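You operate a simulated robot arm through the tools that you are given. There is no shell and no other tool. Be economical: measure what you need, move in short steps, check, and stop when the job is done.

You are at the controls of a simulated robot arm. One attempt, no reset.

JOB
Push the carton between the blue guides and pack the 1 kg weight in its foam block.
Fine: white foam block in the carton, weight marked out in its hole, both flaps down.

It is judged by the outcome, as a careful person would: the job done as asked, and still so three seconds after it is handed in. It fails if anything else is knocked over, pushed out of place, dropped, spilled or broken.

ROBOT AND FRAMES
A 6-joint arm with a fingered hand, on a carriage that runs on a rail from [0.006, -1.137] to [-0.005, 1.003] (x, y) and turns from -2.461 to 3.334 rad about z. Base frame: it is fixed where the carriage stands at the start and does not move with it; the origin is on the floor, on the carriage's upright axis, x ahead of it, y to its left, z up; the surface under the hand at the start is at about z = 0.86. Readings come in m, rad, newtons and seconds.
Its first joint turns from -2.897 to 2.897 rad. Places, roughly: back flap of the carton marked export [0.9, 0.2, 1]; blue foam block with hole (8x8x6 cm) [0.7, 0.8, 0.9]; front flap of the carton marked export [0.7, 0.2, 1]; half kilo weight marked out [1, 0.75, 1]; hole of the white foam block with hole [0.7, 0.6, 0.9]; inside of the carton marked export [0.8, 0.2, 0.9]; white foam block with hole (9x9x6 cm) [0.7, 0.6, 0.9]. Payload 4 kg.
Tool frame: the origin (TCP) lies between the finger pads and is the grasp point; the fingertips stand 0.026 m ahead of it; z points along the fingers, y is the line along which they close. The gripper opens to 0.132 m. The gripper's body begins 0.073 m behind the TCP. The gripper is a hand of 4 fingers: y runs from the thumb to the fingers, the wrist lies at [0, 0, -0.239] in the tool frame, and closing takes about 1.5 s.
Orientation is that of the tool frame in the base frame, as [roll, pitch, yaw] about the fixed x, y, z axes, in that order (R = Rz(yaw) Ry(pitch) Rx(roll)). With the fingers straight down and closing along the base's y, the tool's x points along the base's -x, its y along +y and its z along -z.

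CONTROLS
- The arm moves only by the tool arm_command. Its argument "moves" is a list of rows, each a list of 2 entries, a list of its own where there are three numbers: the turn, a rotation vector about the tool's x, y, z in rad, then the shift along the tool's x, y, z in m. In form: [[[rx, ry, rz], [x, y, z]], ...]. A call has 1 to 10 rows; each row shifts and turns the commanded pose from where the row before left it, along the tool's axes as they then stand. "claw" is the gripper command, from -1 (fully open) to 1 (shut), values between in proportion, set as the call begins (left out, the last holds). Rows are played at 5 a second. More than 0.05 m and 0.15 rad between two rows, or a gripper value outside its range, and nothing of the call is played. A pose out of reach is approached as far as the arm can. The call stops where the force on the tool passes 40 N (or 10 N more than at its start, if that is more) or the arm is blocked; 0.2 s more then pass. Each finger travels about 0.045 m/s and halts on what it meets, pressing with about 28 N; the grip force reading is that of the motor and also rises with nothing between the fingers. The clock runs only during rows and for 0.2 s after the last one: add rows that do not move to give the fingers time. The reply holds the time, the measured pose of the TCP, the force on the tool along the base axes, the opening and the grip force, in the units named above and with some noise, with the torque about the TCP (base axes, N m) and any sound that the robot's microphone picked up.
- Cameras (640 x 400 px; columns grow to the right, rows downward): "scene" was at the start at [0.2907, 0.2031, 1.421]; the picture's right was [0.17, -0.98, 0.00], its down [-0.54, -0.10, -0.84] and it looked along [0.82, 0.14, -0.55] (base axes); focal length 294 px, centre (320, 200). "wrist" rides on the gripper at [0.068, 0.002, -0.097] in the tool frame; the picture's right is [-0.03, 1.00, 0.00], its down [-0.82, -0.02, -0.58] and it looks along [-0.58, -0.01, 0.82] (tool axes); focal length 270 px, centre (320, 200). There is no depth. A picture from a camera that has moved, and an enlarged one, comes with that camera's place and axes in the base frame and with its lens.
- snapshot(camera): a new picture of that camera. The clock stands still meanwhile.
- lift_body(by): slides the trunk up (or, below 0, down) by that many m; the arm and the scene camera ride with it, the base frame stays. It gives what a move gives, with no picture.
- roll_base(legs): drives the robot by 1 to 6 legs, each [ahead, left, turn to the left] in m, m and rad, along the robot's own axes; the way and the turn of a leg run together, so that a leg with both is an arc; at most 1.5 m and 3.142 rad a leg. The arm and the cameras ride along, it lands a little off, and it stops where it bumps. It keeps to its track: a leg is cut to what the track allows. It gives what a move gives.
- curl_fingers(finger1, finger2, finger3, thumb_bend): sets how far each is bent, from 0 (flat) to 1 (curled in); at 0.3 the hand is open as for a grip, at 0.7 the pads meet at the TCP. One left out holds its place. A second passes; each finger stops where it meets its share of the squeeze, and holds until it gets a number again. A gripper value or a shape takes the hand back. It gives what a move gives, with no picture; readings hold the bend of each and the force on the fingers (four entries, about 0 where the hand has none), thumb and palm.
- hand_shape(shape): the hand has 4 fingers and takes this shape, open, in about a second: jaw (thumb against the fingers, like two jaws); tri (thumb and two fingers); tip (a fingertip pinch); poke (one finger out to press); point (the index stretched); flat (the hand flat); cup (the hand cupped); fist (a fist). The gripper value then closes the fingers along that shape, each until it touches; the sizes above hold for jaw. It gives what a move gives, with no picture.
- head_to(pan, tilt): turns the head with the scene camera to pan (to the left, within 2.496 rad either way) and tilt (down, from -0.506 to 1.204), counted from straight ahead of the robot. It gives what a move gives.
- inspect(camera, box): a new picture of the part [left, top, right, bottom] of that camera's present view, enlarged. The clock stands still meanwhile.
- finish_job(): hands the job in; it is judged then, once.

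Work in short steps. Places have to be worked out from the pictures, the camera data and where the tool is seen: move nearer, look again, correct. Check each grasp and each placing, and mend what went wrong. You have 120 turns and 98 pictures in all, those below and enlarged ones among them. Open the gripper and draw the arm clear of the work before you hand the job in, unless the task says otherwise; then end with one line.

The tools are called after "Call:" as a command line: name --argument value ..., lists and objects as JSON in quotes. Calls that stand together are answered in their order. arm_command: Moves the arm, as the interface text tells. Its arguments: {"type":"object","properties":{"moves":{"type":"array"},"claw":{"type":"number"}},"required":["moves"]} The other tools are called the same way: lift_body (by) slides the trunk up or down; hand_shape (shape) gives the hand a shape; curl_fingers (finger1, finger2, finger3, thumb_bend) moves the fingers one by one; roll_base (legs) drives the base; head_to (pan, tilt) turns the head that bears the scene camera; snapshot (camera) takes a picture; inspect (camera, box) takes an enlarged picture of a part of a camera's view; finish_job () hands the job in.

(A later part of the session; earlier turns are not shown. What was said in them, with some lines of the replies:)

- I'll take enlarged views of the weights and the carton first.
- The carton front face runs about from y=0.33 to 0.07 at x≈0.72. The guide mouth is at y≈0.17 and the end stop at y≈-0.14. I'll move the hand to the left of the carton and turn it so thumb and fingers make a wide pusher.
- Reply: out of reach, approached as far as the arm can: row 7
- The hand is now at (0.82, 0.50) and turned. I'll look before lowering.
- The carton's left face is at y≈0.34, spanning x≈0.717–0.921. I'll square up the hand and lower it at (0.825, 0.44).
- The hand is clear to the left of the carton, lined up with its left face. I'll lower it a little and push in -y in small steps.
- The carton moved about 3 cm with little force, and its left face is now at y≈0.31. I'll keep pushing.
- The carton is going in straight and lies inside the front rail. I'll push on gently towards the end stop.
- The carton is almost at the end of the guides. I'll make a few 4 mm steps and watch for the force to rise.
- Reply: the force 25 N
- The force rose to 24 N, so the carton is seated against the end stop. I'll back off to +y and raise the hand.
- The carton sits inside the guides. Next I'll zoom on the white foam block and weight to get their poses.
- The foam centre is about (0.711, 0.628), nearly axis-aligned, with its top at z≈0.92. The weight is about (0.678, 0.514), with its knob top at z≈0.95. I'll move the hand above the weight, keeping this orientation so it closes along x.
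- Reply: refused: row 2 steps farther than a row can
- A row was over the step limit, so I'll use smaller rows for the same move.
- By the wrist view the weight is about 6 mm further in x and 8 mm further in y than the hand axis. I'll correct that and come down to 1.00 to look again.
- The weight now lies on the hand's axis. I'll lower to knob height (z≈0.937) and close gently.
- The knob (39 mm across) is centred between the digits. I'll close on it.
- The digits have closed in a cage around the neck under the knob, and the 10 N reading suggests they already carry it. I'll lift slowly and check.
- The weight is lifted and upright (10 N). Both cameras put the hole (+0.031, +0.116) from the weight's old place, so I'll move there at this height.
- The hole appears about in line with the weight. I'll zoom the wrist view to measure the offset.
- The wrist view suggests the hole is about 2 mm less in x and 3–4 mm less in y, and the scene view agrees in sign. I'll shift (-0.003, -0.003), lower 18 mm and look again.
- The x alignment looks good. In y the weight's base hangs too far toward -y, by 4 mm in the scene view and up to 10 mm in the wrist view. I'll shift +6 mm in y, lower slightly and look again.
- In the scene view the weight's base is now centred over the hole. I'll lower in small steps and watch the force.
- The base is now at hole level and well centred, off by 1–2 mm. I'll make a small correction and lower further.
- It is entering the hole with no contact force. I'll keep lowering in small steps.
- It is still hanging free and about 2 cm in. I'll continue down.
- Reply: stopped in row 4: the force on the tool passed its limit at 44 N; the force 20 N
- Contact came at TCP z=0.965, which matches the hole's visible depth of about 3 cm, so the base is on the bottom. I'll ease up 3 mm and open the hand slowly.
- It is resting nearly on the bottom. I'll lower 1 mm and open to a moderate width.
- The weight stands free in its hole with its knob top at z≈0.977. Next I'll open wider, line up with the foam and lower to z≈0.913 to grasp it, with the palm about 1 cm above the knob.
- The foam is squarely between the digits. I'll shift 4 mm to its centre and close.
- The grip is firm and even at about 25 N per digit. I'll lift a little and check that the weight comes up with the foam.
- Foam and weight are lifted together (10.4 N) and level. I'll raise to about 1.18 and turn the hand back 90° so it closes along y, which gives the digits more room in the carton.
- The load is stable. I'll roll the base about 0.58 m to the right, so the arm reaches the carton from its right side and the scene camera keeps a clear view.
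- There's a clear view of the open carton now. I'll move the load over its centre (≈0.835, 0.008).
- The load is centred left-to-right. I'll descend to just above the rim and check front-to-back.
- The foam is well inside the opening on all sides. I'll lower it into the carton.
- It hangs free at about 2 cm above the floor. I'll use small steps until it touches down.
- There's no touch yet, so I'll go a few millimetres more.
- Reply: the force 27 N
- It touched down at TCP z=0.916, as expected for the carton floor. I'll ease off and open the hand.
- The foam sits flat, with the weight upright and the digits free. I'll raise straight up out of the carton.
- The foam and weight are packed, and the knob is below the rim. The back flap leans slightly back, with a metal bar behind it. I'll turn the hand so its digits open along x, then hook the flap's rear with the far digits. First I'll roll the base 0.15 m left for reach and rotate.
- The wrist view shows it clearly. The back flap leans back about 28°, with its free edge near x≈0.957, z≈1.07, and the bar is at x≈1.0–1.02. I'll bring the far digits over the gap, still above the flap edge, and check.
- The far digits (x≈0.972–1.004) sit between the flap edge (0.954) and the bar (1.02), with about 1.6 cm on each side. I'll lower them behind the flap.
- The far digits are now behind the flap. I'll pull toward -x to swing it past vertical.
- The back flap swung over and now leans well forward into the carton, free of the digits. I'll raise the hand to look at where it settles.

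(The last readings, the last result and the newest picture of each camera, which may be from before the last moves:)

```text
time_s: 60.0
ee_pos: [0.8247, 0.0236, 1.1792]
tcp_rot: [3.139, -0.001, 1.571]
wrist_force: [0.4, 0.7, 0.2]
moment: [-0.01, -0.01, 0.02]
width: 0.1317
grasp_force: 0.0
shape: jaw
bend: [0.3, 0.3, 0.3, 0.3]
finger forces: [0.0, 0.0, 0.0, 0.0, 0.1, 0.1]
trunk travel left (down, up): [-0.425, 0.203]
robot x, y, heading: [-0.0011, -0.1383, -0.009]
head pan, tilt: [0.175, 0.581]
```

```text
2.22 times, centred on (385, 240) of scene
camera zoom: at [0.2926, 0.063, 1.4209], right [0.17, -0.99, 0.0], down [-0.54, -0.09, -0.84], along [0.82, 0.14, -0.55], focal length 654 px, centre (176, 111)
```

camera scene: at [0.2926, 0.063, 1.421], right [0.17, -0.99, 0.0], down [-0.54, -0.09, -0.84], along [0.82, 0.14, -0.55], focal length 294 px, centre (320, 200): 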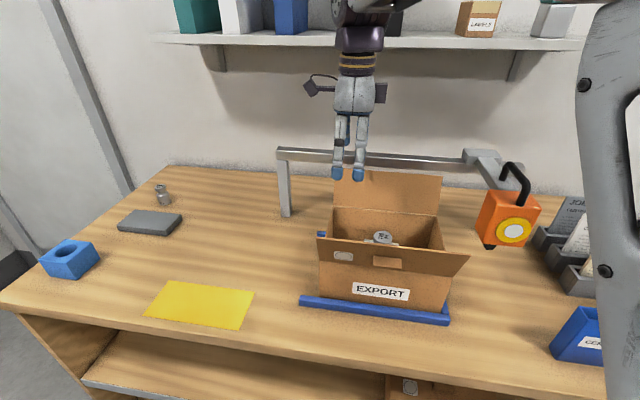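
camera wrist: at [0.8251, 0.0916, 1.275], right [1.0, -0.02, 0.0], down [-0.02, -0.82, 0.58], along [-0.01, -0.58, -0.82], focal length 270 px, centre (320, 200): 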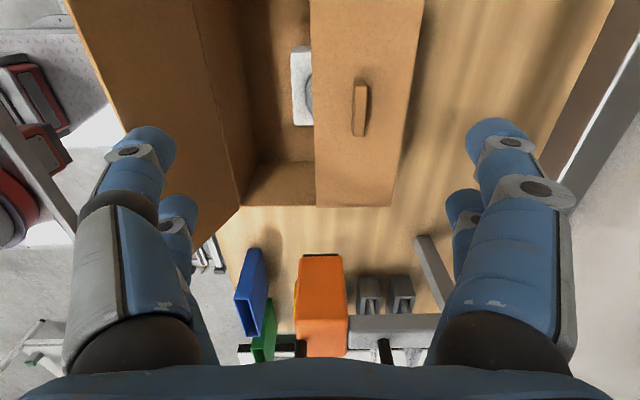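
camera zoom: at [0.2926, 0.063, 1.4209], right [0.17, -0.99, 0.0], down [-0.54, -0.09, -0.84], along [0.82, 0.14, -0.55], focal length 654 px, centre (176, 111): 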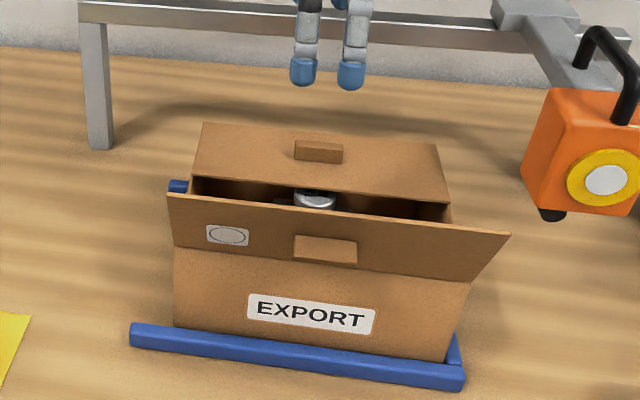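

The back flap now lies down. The front flap's free edge is at x≈0.674, z≈1.07. I'll place the near digits in front of it with the same open hand and lower to z≈1.07.

Call:
arm_command --moves '[[[0, 0, 0], [0, -0.03, 0]], [[0, 0, 0], [0, -0.04, 0]], [[0, 0, 0], [0, -0.04, 0]], [[0, 0, 0], [0, 0, 0.03]], [[0, 0, 0], [0, 0, 0.02]], [[0, 0, 0], [0, 0, 0]]]'

Call:
snapshot --camera "wrist"

```text
time_s: 61.4
ee_pos: [0.7128, 0.0208, 1.1286]
tcp_rot: [3.138, -0.002, 1.573]
wrist_force: [-1.2, 0.2, 0.1]
moment: [0.0, 0.01, 0.0]
width: 0.1322
grasp_force: 0.0
shape: jaw
bend: [0.3, 0.3, 0.3, 0.3]
finger forces: [0.0, 0.0, 0.0, 0.0, 0.1, 0.1]
trunk travel left (down, up): [-0.425, 0.203]
robot x, y, heading: [0.0014, -0.1403, -0.007]
head pan, tilt: [0.175, 0.581]
```

```text
27 pictures are left
camera wrist: at [0.7138, 0.0886, 1.2259], right [1.0, -0.02, 0.0], down [-0.02, -0.82, 0.58], along [-0.01, -0.58, -0.82], focal length 270 px, centre (320, 200)
```

wrist: 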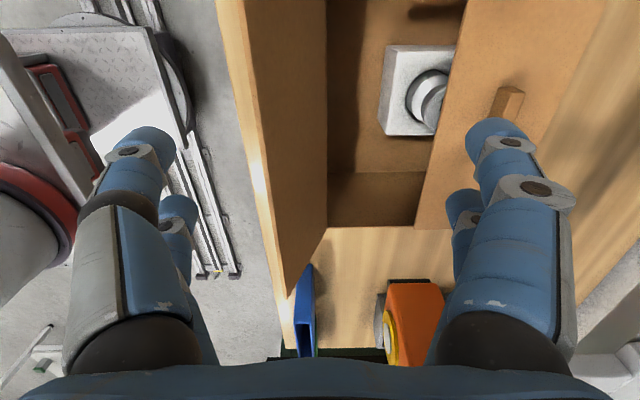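

The near digits are clear of the front flap's edge. I'll lower and push +x to swing it over.

Call:
arm_command --moves '[[[0, 0, 0], [0, 0, 0.02]], [[0, 0, 0], [0, 0, 0.02]], [[0, 0, 0], [0, 0, 0.018]], [[0, 0, 0], [0, 0.02, 0]], [[0, 0, 0], [0, 0.02, 0]], [[0, 0, 0], [0, 0.02, 0]], [[0, 0, 0], [0, 0.02, 0]], [[0, 0, 0], [0, 0.01, 0]], [[0, 0, 0], [0, 0, 0]]]'

Call:
snapshot --camera "wrist"

Call:
inspect --camera "scene" --box '[290, 150, 480, 330]'

```text
time_s: 63.4
ee_pos: [0.8046, 0.0201, 1.0702]
tcp_rot: [3.137, -0.003, 1.572]
wrist_force: [0.2, 1.5, 0.0]
moment: [-0.01, 0.03, 0.03]
width: 0.1321
grasp_force: 0.0
shape: jaw
bend: [0.3, 0.3, 0.3, 0.3]
finger forces: [0.0, 0.0, 0.1, 0.0, 0.0, 0.0]
trunk travel left (down, up): [-0.425, 0.203]
robot x, y, heading: [0.0007, -0.1386, -0.004]
head pan, tilt: [0.175, 0.581]
```

```text
26 pictures are left
camera wrist: at [0.8061, 0.0883, 1.1666], right [1.0, -0.02, 0.0], down [-0.02, -0.82, 0.58], along [-0.01, -0.58, -0.82], focal length 270 px, centre (320, 200)
```

wrist: 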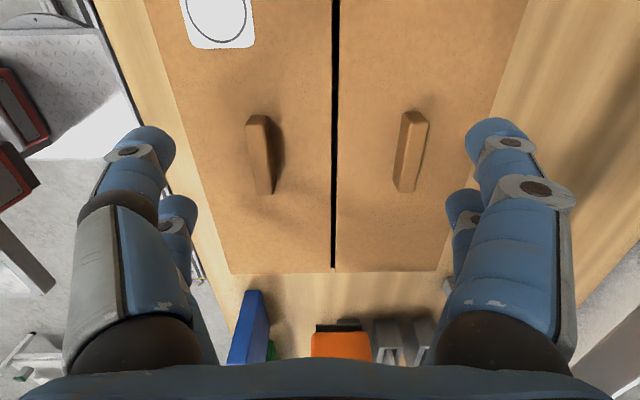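

```text
2.22 times, centred on (385, 240) of scene
camera zoom: at [0.2926, 0.063, 1.421], right [0.17, -0.99, 0.0], down [-0.54, -0.09, -0.84], along [0.82, 0.14, -0.55], focal length 654 px, centre (176, 111)
```

zoom: 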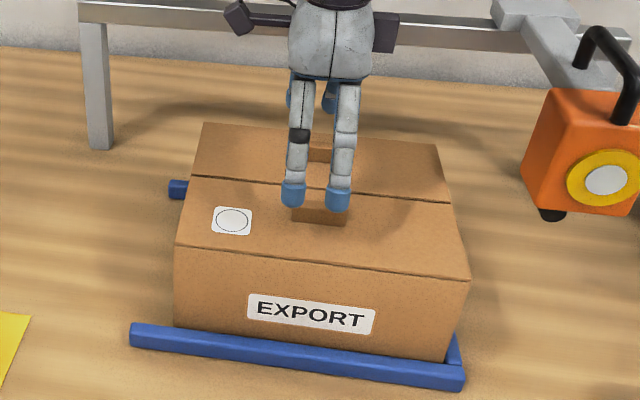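

Both flaps lie flat. I'll raise the hand, draw it back, and take a last look.

Call:
arm_command --moves '[[[0, 0, 0], [0, 0, -0.03]], [[0, 0, 0], [0, 0, -0.04]], [[0, 0, 0], [0, 0, -0.05]], [[0, 0, 0], [0.03, -0.02, -0.03]], [[0, 0, 0], [0.04, -0.02, 0]], [[0, 0, 0], [0.04, -0.02, 0]], [[0, 0, 0], [0.04, -0.02, 0]], [[0, 0, 0], [0.04, -0.02, 0]], [[0, 0, 0], [0.04, -0.02, 0]], [[0, 0, 0], [0, 0, 0]]]'

Call:
snapshot --camera "scene"

Call:
inspect --camera "scene" --box '[290, 180, 480, 330]'

```text
time_s: 65.6
ee_pos: [0.6849, 0.25, 1.2201]
tcp_rot: [3.136, -0.001, 1.574]
wrist_force: [-0.2, 0.3, -0.8]
moment: [-0.02, 0.01, -0.03]
width: 0.1318
grasp_force: 0.0
shape: jaw
bend: [0.3, 0.3, 0.3, 0.3]
finger forces: [0.0, 0.0, 0.0, 0.0, 0.0, 0.1]
trunk travel left (down, up): [-0.425, 0.203]
robot x, y, heading: [0.0008, -0.1361, -0.008]
head pan, tilt: [0.175, 0.581]
```

```text
24 pictures are left
camera scene: at [0.2926, 0.063, 1.421], right [0.17, -0.99, 0.0], down [-0.54, -0.09, -0.84], along [0.82, 0.14, -0.55], focal length 294 px, centre (320, 200)
```

scene: 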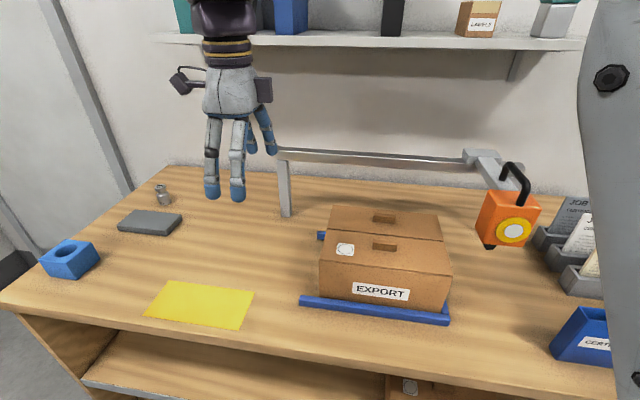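

```text
2.67 times, centred on (385, 255) of scene
camera zoom: at [0.2926, 0.063, 1.421], right [0.17, -0.99, 0.0], down [-0.54, -0.09, -0.84], along [0.82, 0.14, -0.55], focal length 785 px, centre (147, 53)
```

zoom: 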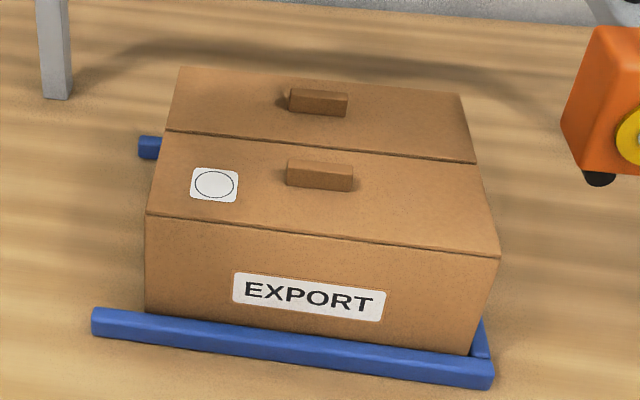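

The carton is seated between the guides with both flaps down, nothing else was disturbed, and the arm is clear with the hand open. I'm handing it in.

Call:
finish_job

```text
The job is handed in.
```

The carton is against the stop between the blue guides, with the 1 kg OUT weight in the hole of the white foam block inside it and both flaps closed flat.
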